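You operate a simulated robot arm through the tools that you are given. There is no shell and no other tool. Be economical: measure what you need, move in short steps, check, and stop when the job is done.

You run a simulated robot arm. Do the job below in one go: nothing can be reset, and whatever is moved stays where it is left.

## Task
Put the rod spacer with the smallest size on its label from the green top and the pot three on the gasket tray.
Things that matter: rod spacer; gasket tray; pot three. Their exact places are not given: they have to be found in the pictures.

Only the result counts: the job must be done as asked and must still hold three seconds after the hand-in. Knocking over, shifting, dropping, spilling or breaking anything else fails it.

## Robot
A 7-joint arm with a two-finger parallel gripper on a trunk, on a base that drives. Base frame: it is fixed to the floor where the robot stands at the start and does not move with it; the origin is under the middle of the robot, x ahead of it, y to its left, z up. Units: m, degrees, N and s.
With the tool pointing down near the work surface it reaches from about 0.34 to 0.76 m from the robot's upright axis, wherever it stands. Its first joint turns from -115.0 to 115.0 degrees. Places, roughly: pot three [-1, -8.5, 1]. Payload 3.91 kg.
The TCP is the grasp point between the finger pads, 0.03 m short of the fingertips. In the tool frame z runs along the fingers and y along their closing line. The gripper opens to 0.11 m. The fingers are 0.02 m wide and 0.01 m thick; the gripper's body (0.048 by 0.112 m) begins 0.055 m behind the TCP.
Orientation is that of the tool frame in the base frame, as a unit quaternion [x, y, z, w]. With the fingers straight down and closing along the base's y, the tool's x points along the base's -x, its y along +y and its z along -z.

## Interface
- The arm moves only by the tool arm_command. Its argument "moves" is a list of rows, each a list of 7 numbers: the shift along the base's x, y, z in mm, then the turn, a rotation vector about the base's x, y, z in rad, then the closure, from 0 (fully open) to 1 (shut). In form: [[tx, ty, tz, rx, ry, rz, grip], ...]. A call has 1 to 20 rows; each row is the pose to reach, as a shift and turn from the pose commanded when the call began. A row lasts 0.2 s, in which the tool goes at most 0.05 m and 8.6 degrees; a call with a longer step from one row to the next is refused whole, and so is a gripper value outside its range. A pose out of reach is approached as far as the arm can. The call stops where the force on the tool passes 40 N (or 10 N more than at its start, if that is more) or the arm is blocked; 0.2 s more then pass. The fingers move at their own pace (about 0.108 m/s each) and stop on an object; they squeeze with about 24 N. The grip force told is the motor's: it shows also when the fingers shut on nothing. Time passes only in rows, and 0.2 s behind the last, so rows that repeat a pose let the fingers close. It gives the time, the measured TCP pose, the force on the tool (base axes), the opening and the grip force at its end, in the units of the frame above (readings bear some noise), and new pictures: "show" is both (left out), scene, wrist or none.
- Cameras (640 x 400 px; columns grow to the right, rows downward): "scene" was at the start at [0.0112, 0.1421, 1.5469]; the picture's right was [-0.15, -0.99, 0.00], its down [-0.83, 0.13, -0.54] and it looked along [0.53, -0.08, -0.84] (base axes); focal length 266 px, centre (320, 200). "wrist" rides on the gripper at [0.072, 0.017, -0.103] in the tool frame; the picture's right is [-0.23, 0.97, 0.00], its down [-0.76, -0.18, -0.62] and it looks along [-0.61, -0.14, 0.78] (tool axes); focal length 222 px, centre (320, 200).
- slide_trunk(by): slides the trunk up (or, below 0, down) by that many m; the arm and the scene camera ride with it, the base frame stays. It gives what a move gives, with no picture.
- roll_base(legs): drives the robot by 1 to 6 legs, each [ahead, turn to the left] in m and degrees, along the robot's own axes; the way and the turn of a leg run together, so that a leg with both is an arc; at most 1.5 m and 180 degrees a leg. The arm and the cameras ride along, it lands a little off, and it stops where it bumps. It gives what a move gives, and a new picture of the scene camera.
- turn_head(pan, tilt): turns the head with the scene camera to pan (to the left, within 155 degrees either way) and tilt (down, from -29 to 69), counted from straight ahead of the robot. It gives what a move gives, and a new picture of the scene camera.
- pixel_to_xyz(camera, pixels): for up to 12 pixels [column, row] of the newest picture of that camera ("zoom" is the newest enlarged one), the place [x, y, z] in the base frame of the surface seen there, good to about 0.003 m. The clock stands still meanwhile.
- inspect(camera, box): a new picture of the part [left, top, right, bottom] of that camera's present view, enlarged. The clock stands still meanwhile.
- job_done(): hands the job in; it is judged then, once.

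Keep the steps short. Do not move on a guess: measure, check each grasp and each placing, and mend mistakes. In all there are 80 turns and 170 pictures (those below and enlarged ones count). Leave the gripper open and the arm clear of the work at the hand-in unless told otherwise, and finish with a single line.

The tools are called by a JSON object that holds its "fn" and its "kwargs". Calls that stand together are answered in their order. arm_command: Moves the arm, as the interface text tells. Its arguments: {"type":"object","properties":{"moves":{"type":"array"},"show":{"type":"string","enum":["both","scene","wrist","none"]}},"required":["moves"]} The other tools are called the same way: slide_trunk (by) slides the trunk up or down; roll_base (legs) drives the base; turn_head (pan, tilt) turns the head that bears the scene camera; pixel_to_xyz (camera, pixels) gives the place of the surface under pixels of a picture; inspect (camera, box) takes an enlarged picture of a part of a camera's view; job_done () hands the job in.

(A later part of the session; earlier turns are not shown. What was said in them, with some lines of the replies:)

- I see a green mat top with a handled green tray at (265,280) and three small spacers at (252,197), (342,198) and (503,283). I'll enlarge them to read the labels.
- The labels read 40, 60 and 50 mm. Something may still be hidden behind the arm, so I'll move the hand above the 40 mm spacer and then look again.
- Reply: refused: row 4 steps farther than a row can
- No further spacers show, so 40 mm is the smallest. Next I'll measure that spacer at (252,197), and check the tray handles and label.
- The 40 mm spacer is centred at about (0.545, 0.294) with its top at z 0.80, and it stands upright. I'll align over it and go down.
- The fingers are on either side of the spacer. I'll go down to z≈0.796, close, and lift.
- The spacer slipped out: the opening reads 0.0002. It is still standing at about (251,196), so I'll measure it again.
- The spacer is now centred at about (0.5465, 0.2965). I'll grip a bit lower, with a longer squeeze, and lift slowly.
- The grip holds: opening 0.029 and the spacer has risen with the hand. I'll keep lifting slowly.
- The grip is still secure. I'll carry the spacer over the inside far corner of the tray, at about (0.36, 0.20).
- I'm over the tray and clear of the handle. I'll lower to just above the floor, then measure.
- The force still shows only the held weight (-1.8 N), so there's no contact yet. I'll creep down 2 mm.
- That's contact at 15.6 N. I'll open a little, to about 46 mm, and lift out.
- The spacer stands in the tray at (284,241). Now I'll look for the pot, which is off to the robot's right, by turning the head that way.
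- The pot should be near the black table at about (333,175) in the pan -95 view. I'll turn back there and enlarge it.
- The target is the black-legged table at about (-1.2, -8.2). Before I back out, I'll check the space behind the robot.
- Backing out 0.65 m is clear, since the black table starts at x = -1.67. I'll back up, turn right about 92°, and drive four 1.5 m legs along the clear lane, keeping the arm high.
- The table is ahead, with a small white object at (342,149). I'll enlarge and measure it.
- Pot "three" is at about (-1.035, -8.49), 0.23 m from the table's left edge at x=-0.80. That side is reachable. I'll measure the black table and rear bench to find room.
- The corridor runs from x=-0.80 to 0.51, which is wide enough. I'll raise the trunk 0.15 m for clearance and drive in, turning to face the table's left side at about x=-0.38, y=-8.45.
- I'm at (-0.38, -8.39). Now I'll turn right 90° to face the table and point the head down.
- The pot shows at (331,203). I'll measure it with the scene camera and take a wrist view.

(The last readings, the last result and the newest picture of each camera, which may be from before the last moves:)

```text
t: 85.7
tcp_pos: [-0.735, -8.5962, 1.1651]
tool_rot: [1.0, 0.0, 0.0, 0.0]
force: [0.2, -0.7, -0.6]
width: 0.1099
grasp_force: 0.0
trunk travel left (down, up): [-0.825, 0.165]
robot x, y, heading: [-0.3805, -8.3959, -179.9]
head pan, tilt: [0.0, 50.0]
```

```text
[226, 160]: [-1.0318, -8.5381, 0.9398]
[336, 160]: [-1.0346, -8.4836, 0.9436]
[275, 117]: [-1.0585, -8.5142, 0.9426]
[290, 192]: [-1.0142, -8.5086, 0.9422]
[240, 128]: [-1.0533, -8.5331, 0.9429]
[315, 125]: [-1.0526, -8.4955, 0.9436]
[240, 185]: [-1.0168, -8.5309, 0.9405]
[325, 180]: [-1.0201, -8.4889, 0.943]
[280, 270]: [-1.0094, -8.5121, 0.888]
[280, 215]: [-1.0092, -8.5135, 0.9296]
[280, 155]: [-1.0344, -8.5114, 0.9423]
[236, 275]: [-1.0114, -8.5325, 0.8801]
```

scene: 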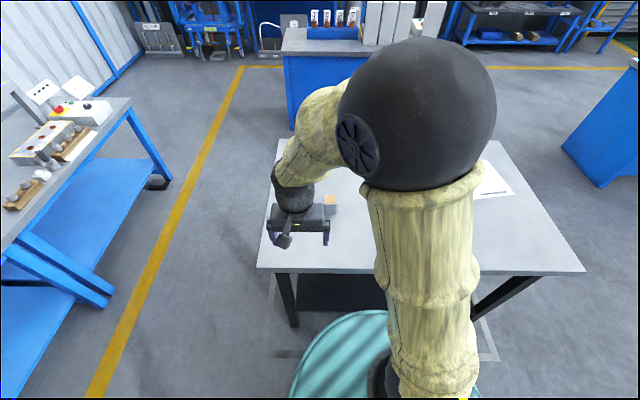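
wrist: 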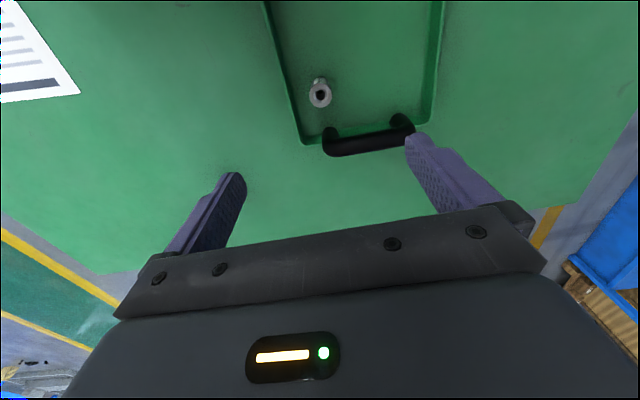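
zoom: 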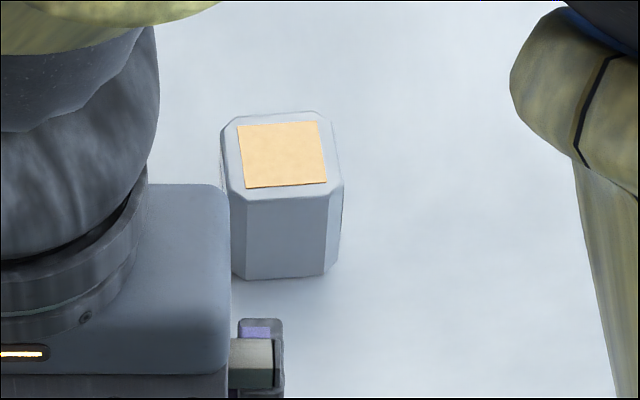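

The pot is centred at about (-1.036, -8.511), 55 mm wide, with its top at 0.943 and the table at 0.88. I'll move above it.

{"fn": "arm_command", "kwargs": {"moves": [[-40, 11, 0, 0, 0, 0, 0], [-80, 23, 0, 0, 0, 0, 0], [-120, 34, 0, 0, 0, 0, 0], [-160, 46, -15, 0, 0, 0, 0], [-200, 57, -35, 0, 0, 0, 0], [-240, 69, -55, 0, 0, 0, 0], [-275, 79, -80, 0, 0, 0, 0], [-292, 83, -110, 0, 0, 0, 0], [-301, 85, -135, 0, 0, 0, 0], [-301, 85, -135, 0, 0, 0, 0]]}}

```text
t: 87.9
tcp_pos: [-1.0353, -8.5111, 1.0302]
tool_rot: [1.0, 0.0, -0.002, 0.0]
force: [-0.3, 0.4, -0.2]
width: 0.11
grasp_force: 0.1
trunk travel left (down, up): [-0.825, 0.165]
robot x, y, heading: [-0.3816, -8.3967, -180.0]
head pan, tilt: [0.0, 50.0]
```

scene: 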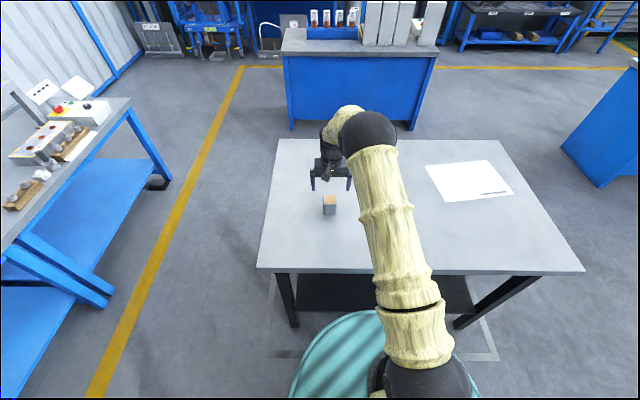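
wrist: 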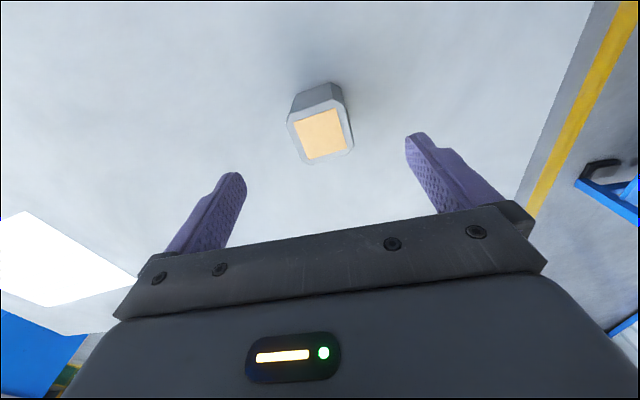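

The fingers straddle the pot and its sides line up with the hand. I'll descend to z≈0.916 and close.

{"fn": "arm_command", "kwargs": {"moves": [[-1, 0, -35, 0, 0, 0, 0], [-1, 0, -70, 0, 0, 0, 0], [-1, 0, -100, 0, 0, 0, 0], [-1, 0, -114, 0, 0, 0, 0], [-1, 0, -114, 0, 0, 0, 0.2], [-1, 0, -114, 0, 0, 0, 0.45], [-1, 0, -114, 0, 0, 0, 1], [-1, 0, -114, 0, 0, 0, 1], [-1, 0, -114, 0, 0, 0, 1]], "show": "wrist"}}

{"fn": "arm_command", "kwargs": {"moves": [[0, 0, 2, 0, 0, 0, 1], [0, 0, 5, 0, 0, 0, 1], [0, 0, 10, 0, 0, 0, 1], [0, 0, 16, 0, 0, 0, 1]]}}

```text
t: 89.9
tcp_pos: [-1.0363, -8.5105, 0.9167]
tool_rot: [1.0, 0.0, 0.0, 0.0]
force: [0.2, -0.1, 0.7]
width: 0.0537
grasp_force: 24.2
trunk travel left (down, up): [-0.825, 0.165]
robot x, y, heading: [-0.377, -8.3969, -179.8]
head pan, tilt: [0.0, 50.0]
```

wrist: 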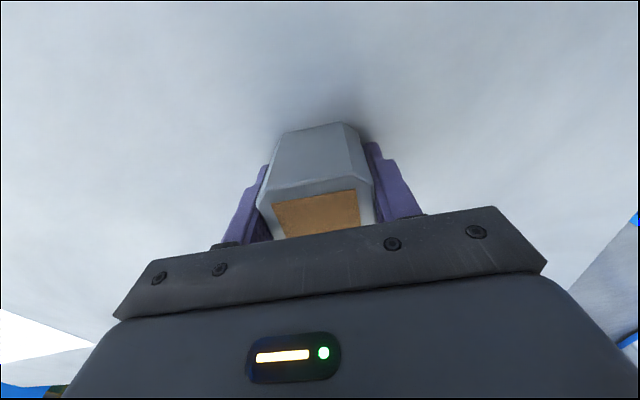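

```text
t: 90.9
tcp_pos: [-1.0358, -8.5113, 0.9318]
tool_rot: [1.0, 0.0, 0.0, 0.0]
force: [0.6, 0.1, -2.0]
width: 0.054
grasp_force: 23.8
trunk travel left (down, up): [-0.825, 0.165]
robot x, y, heading: [-0.3771, -8.3917, -179.5]
head pan, tilt: [0.0, 50.0]
```

scene: 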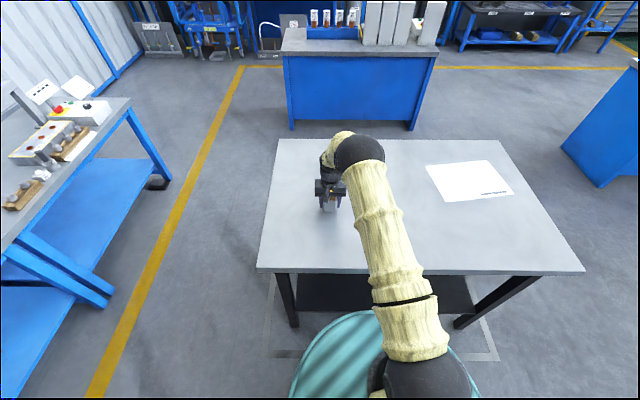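
wrist: 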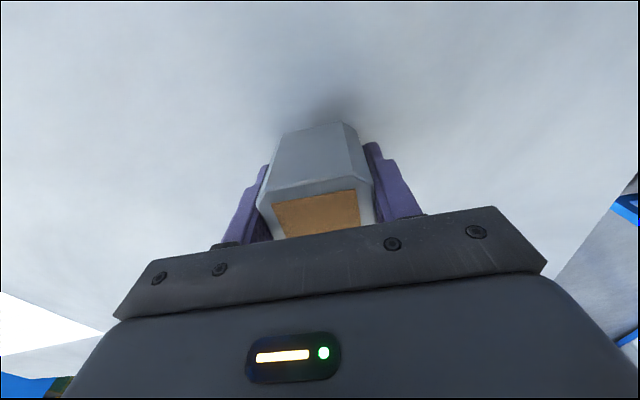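

The pot is held (opening 0.054, about 2 N of weight). I'll lift it slowly and draw it in toward the robot for travel.

{"fn": "arm_command", "kwargs": {"moves": [[0, 0, 12, 0, 0, 0, 1], [0, 0, 28, 0, 0, 0, 1], [0, 0, 44, 0, 0, 0, 1], [0, 0, 60, 0, 0, 0, 1], [0, 0, 76, 0, 0, 0, 1], [0, 0, 92, 0, 0, 0, 1], [0, 0, 108, 0, 0, 0, 1], [0, 0, 120, 0, 0, 0, 1], [12, 3, 125, 0, 0, 0, 1], [30, 6, 130, 0, 0, 0, 1], [50, 12, 130, 0, 0, 0, 1], [70, 18, 130, 0, 0, 0, 1], [90, 24, 130, 0, 0, 0, 1], [110, 30, 130, 0, 0, 0, 1], [130, 36, 130, 0, 0, 0, 1], [150, 42, 130, 0, 0, 0, 1], [168, 46, 130, 0, 0, 0, 1], [180, 48, 130, 0, 0, 0, 1], [180, 48, 130, 0, 0, 0, 1]]}}

```text
t: 94.9
tcp_pos: [-0.8555, -8.4634, 1.0622]
tool_rot: [1.0, 0.0, 0.0, 0.0]
force: [0.1, 0.6, -0.9]
width: 0.0537
grasp_force: 24.3
trunk travel left (down, up): [-0.825, 0.165]
robot x, y, heading: [-0.3761, -8.3975, -179.8]
head pan, tilt: [0.0, 50.0]
```

scene: 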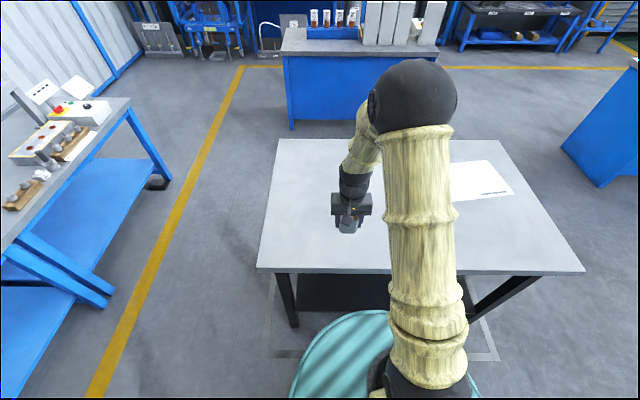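
wrist: 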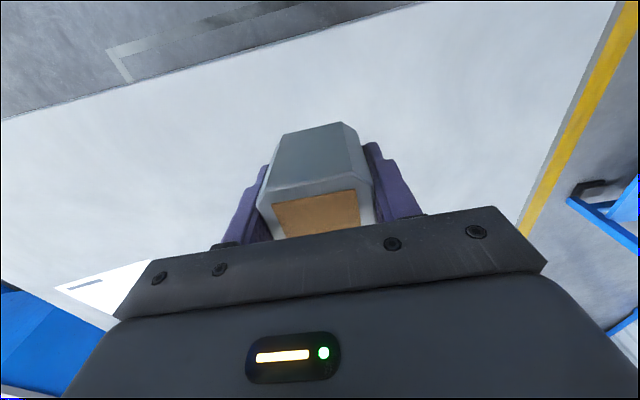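

The pot is held firmly, with its bottom at about 1.025. Now I'll turn north and drive back along the clear lane.

{"fn": "roll_base", "kwargs": {"legs": [[0, -88], [1.5, 0], [1.5, 0]]}}

{"fn": "turn_head", "kwargs": {"pan": 0, "tilt": 30}}

```text
t: 113.2
tcp_pos: [-0.5969, -4.894, 1.0621]
tool_rot: [0.721, -0.693, -0.001, 0.0]
force: [-0.4, -0.4, -2.7]
width: 0.0537
grasp_force: 24.1
trunk travel left (down, up): [-0.825, 0.165]
robot x, y, heading: [-0.5081, -5.3712, 92.4]
head pan, tilt: [0.0, 50.0]
```

scene: 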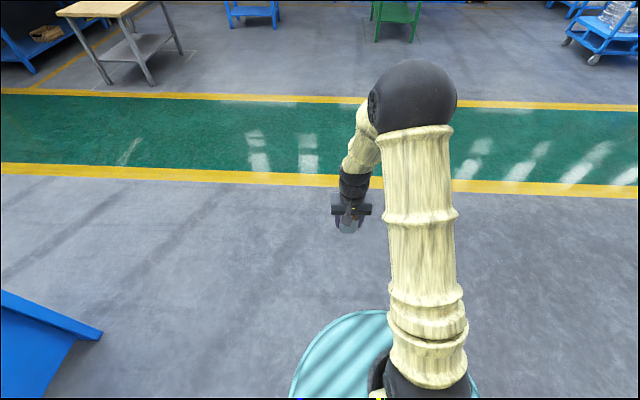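

```text
t: 114.0
tcp_pos: [-0.596, -4.8951, 1.0612]
tool_rot: [0.72, -0.693, 0.001, 0.0]
force: [-0.4, -0.2, -1.5]
width: 0.0537
grasp_force: 24.1
trunk travel left (down, up): [-0.825, 0.165]
robot x, y, heading: [-0.5067, -5.3704, 92.4]
head pan, tilt: [0.0, 30.0]
```

scene: 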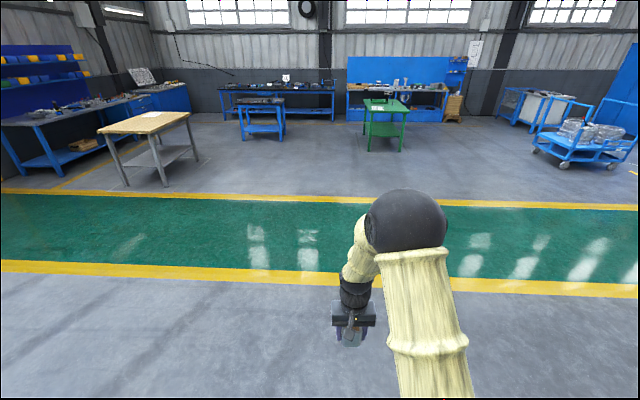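

The green table is ahead at (385,115) with the lane to its left clear. I'll drive 5.4 m, then turn to face the table.

{"fn": "roll_base", "kwargs": {"legs": [[1.5, 0], [1.5, 0], [1.5, 0], [0.95, 0], [0, -92]]}}

{"fn": "turn_head", "kwargs": {"pan": 0, "tilt": 50}}

```text
t: 144.0
tcp_pos: [-0.3185, 0.1715, 1.0613]
tool_rot: [-0.02, 1.0, 0.0, 0.0]
force: [-0.1, 0.0, -1.9]
width: 0.0537
grasp_force: 24.8
trunk travel left (down, up): [-0.825, 0.165]
robot x, y, heading: [-0.794, 0.0833, 2.5]
head pan, tilt: [0.0, 30.0]
```

scene: 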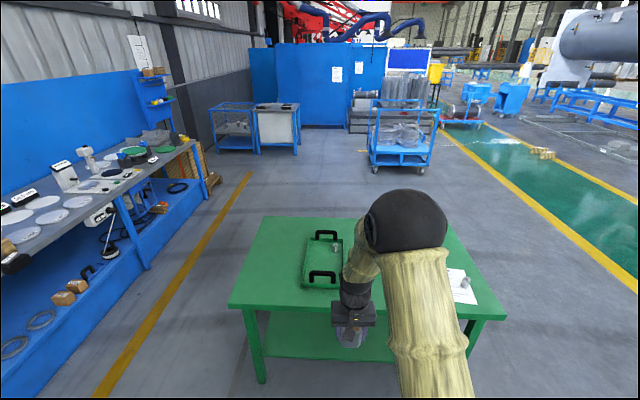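

```text
t: 144.8
tcp_pos: [-0.32, 0.1704, 1.0624]
tool_rot: [-0.019, 1.0, 0.0, 0.0]
force: [0.9, -0.3, -0.7]
width: 0.0539
grasp_force: 23.8
trunk travel left (down, up): [-0.825, 0.165]
robot x, y, heading: [-0.7942, 0.0834, 2.2]
head pan, tilt: [0.0, 50.0]
```

scene: 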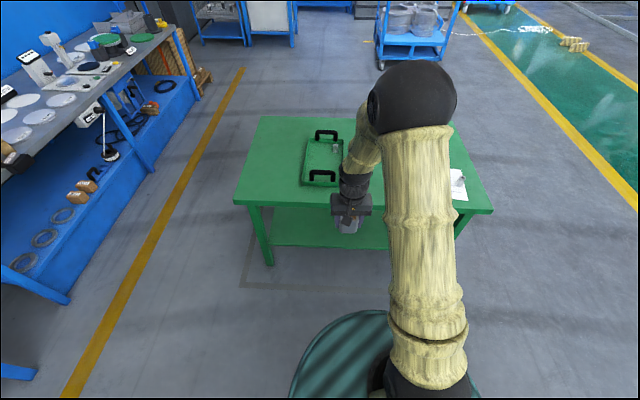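

The tray and spacer are visible at (323,160). I'll straighten by -2.3° and roll forward 0.42 m to bring the tray within reach.

{"fn": "roll_base", "kwargs": {"legs": [[0, -2.3], [0.42, 0]]}}

{"fn": "pixel_to_xyz", "kwargs": {"camera": "scene", "pixels": [[320, 200]]}}

```text
t: 147.8
tcp_pos: [0.1069, 0.1544, 1.0622]
tool_rot: [0.0, 1.0, 0.001, 0.001]
force: [0.1, -0.1, -1.6]
width: 0.0536
grasp_force: 23.7
trunk travel left (down, up): [-0.825, 0.165]
robot x, y, heading: [-0.3685, 0.0832, -0.2]
head pan, tilt: [0.0, 50.0]
```

scene: 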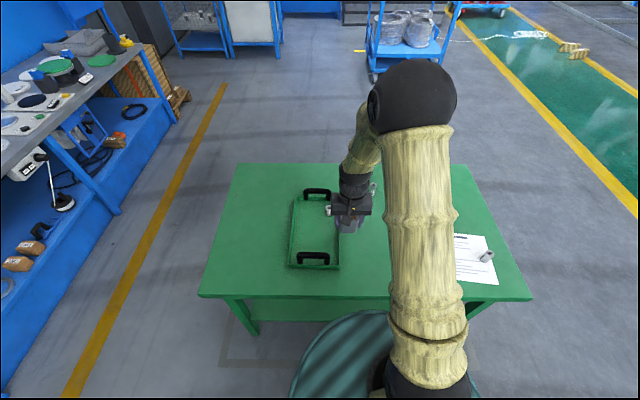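

```text
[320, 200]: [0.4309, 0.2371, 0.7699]
```

I'm in place at (-0.369, 0.083), heading -0.2°. I'll re-measure the tray from here.

{"fn": "inspect", "kwargs": {"camera": "scene", "box": [280, 175, 360, 285]}}

{"fn": "pixel_to_xyz", "kwargs": {"camera": "zoom", "pixels": [[225, 85], [205, 310], [348, 318], [335, 275], [230, 275], [280, 190], [385, 330], [375, 240], [210, 200], [368, 125]]}}

```text
3.64 times, centred on (320, 230) of scene
```

zoom: 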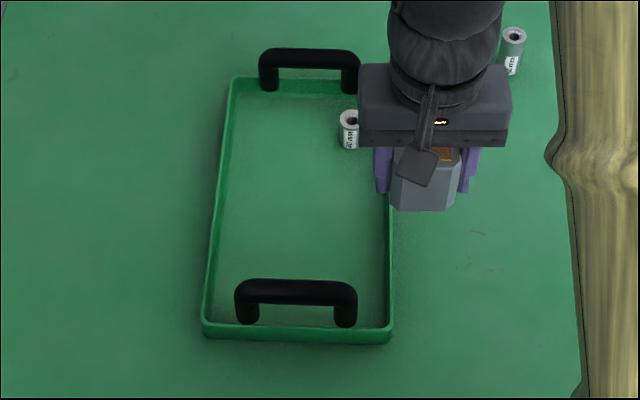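

```text
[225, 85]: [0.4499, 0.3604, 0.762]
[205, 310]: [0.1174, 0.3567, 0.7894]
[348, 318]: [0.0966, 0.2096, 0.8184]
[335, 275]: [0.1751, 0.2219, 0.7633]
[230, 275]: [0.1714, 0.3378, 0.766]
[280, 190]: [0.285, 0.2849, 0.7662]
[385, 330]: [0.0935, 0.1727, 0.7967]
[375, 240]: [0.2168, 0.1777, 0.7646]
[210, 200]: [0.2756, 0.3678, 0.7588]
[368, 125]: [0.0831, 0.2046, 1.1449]
```

The tray interior spans x 0.10–0.43 and y 0.17–0.345, with its floor at 0.765. I'll put the pot at about (0.26, 0.265). First I'll shift sideways above it, then lower the trunk back by 0.15 m.

{"fn": "arm_command", "kwargs": {"moves": [[10, 7, 0, 0, 0, 0, 1], [25, 18, 0, 0, 0, 0, 1], [42, 30, 0, 0, 0, 0, 1], [59, 43, 0, 0, 0, 0, 1], [76, 55, 0, 0, 0, 0, 1], [93, 67, 0, 0, 0, 0, 1], [110, 80, 0, 0, 0, 0, 1], [127, 92, 0, 0, 0, 0, 1], [142, 103, 0, 0, 0, 0, 1], [153, 111, 0, 0, 0, 0, 1], [153, 111, 0, 0, 0, 0, 1]]}}

{"fn": "slide_trunk", "kwargs": {"by": -0.15}}

```text
t: 150.2
tcp_pos: [0.2582, 0.2648, 1.0623]
tool_rot: [0.001, 1.0, 0.0, 0.0]
force: [-1.0, 0.3, -0.9]
width: 0.0542
grasp_force: 24.4
trunk travel left (down, up): [-0.825, 0.165]
robot x, y, heading: [-0.3739, 0.0873, -0.0]
head pan, tilt: [0.0, 50.0]
```

scene: 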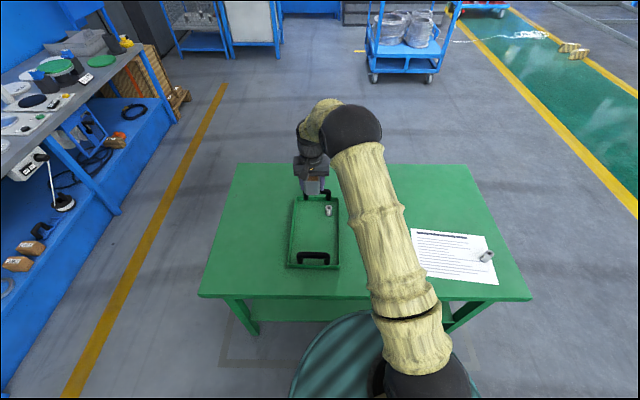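
wrist: 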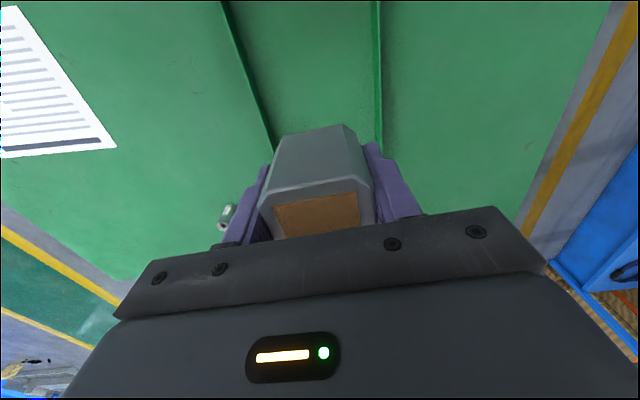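

```text
t: 151.9
tcp_pos: [0.2595, 0.2646, 0.9122]
tool_rot: [-0.001, 1.0, 0.0, 0.001]
force: [-0.2, 0.0, -2.0]
width: 0.0538
grasp_force: 23.6
trunk travel left (down, up): [-0.675, 0.315]
robot x, y, heading: [-0.3746, 0.0794, 0.1]
head pan, tilt: [0.0, 50.0]
```

Now I'll lower slowly to about 5 mm above the tray floor (TCP 0.807) and check.

{"fn": "arm_command", "kwargs": {"moves": [[0, 0, -10, 0, 0, 0, 1], [0, 0, -25, 0, 0, 0, 1], [0, 0, -42, 0, 0, 0, 1], [0, 0, -58, 0, 0, 0, 1], [0, 0, -74, 0, 0, 0, 1], [0, 0, -90, 0, 0, 0, 1], [0, 0, -100, 0, 0, 0, 1], [0, 0, -105, 0, 0, 0, 1]]}}

```text
t: 153.7
tcp_pos: [0.2587, 0.2649, 0.8068]
tool_rot: [0.0, 1.0, 0.001, 0.0]
force: [0.2, -0.2, -1.8]
width: 0.054
grasp_force: 23.4
trunk travel left (down, up): [-0.675, 0.315]
robot x, y, heading: [-0.3723, 0.0834, 0.3]
head pan, tilt: [0.0, 50.0]
```

scene: 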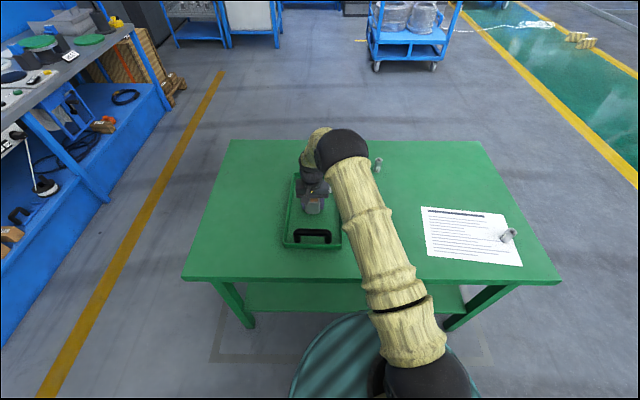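
wrist: 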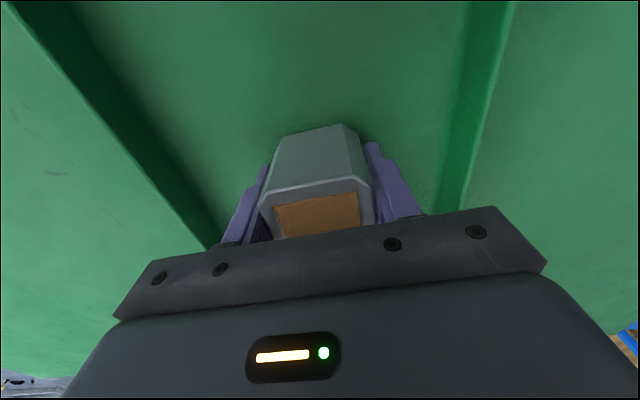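

The pot is inside the tray and clear of the walls. I'll creep down to contact.

{"fn": "arm_command", "kwargs": {"moves": [[0, 0, -2, 0, 0, 0, 1], [0, 0, -4, 0, 0, 0, 1], [0, 0, -5, 0, 0, 0, 1]], "show": "none"}}

```text
t: 154.5
tcp_pos: [0.2595, 0.2638, 0.8014]
tool_rot: [-0.001, 1.0, 0.0, 0.0]
force: [-0.3, 0.0, -0.9]
width: 0.0538
grasp_force: 24.3
trunk travel left (down, up): [-0.675, 0.315]
robot x, y, heading: [-0.3718, 0.0847, -0.0]
head pan, tilt: [0.0, 50.0]
```

{"fn": "arm_command", "kwargs": {"moves": [[0, 0, -1, 0, 0, 0, 1], [0, 0, -1.5, 0, 0, 0, 1]], "show": "none"}}

```text
t: 155.1
tcp_pos: [0.2589, 0.2657, 0.8005]
tool_rot: [0.0, 1.0, 0.0, 0.001]
force: [0.2, 0.3, -0.6]
width: 0.0535
grasp_force: 24.2
trunk travel left (down, up): [-0.675, 0.315]
robot x, y, heading: [-0.3749, 0.0855, 0.0]
head pan, tilt: [0.0, 50.0]
```

{"fn": "arm_command", "kwargs": {"moves": [[0, 0, -1, 0, 0, 0, 1], [0, 0, -1.5, 0, 0, 0, 1]], "show": "none"}}

```text
t: 155.7
tcp_pos: [0.2578, 0.2642, 0.8001]
tool_rot: [0.0, 1.0, 0.0, 0.0]
force: [-1.3, 1.2, 9.5]
width: 0.0538
grasp_force: 24.2
trunk travel left (down, up): [-0.675, 0.315]
robot x, y, heading: [-0.3706, 0.0869, 0.2]
head pan, tilt: [0.0, 50.0]
```

That's contact at 9.5 N. I'll release to about 80 mm and lift straight up.

{"fn": "arm_command", "kwargs": {"moves": [[0, 0, 0.5, 0, 0, 0, 1], [0, 0, 0.5, 0, 0, 0, 0.4], [0, 0, 0.5, 0, 0, 0, 0.28], [0, 0, 0.5, 0, 0, 0, 0.28], [0, 0, 12, 0, 0, 0, 0.28], [0, 0, 35, 0, 0, 0, 0.28], [0, 0, 70, 0, 0, 0, 0.28], [0, 0, 110, 0, 0, 0, 0.28], [0, 0, 150, 0, 0, 0, 0.28], [0, 0, 190, 0, 0, 0, 0], [-40, -20, 210, 0, 0, 0, 0], [-80, -40, 220, 0, 0, 0, 0], [-120, -60, 220, 0, 0, 0, 0], [-150, -80, 220, 0, 0, 0, 0], [-150, -80, 220, 0, 0, 0, 0]]}}

{"fn": "inspect", "kwargs": {"camera": "scene", "box": [260, 130, 400, 265]}}

```text
t: 158.9
tcp_pos: [0.1092, 0.1844, 1.019]
tool_rot: [0.0, 1.0, 0.0, 0.0]
force: [1.1, 0.1, -0.6]
width: 0.11
grasp_force: 0.1
trunk travel left (down, up): [-0.675, 0.315]
robot x, y, heading: [-0.3714, 0.0816, 0.3]
head pan, tilt: [0.0, 50.0]
```

scene: 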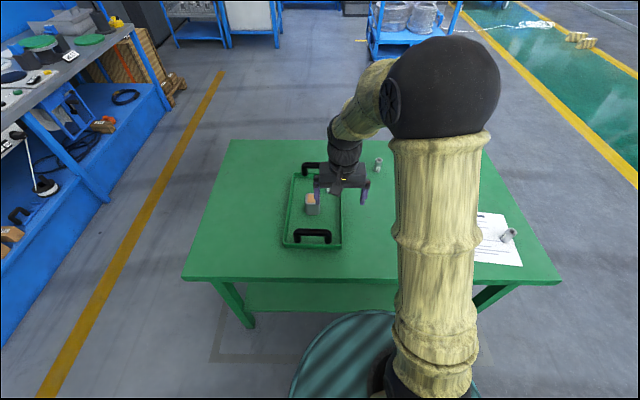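
wrist: 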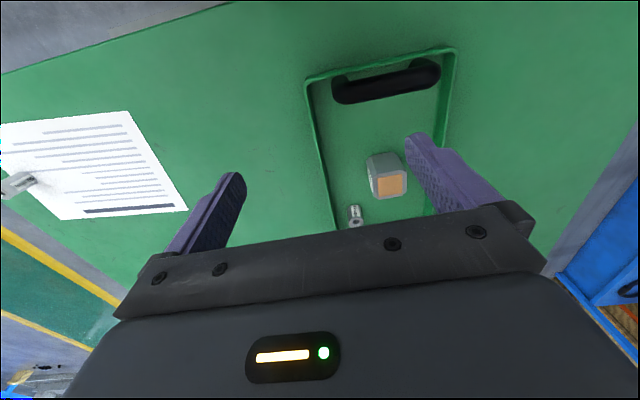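

```text
2.96 times, centred on (330, 198) of scene
```

zoom: 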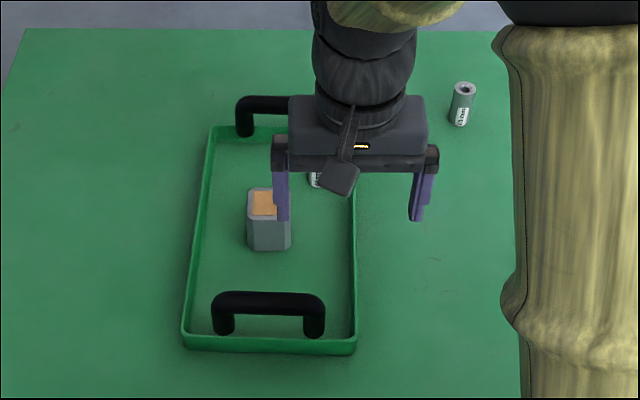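

Both the 40 mm spacer and pot three stand upright inside the tray. The hand is open and clear above it, so I'll hand in.

{"fn": "job_done", "kwargs": {}}

```text
The job is handed in.
```

The 40 mm rod spacer, the smallest by label, and pot three are both standing upright in the green tray with handles on the green top; no tray carried a readable label, so I took that one to be the gasket tray.
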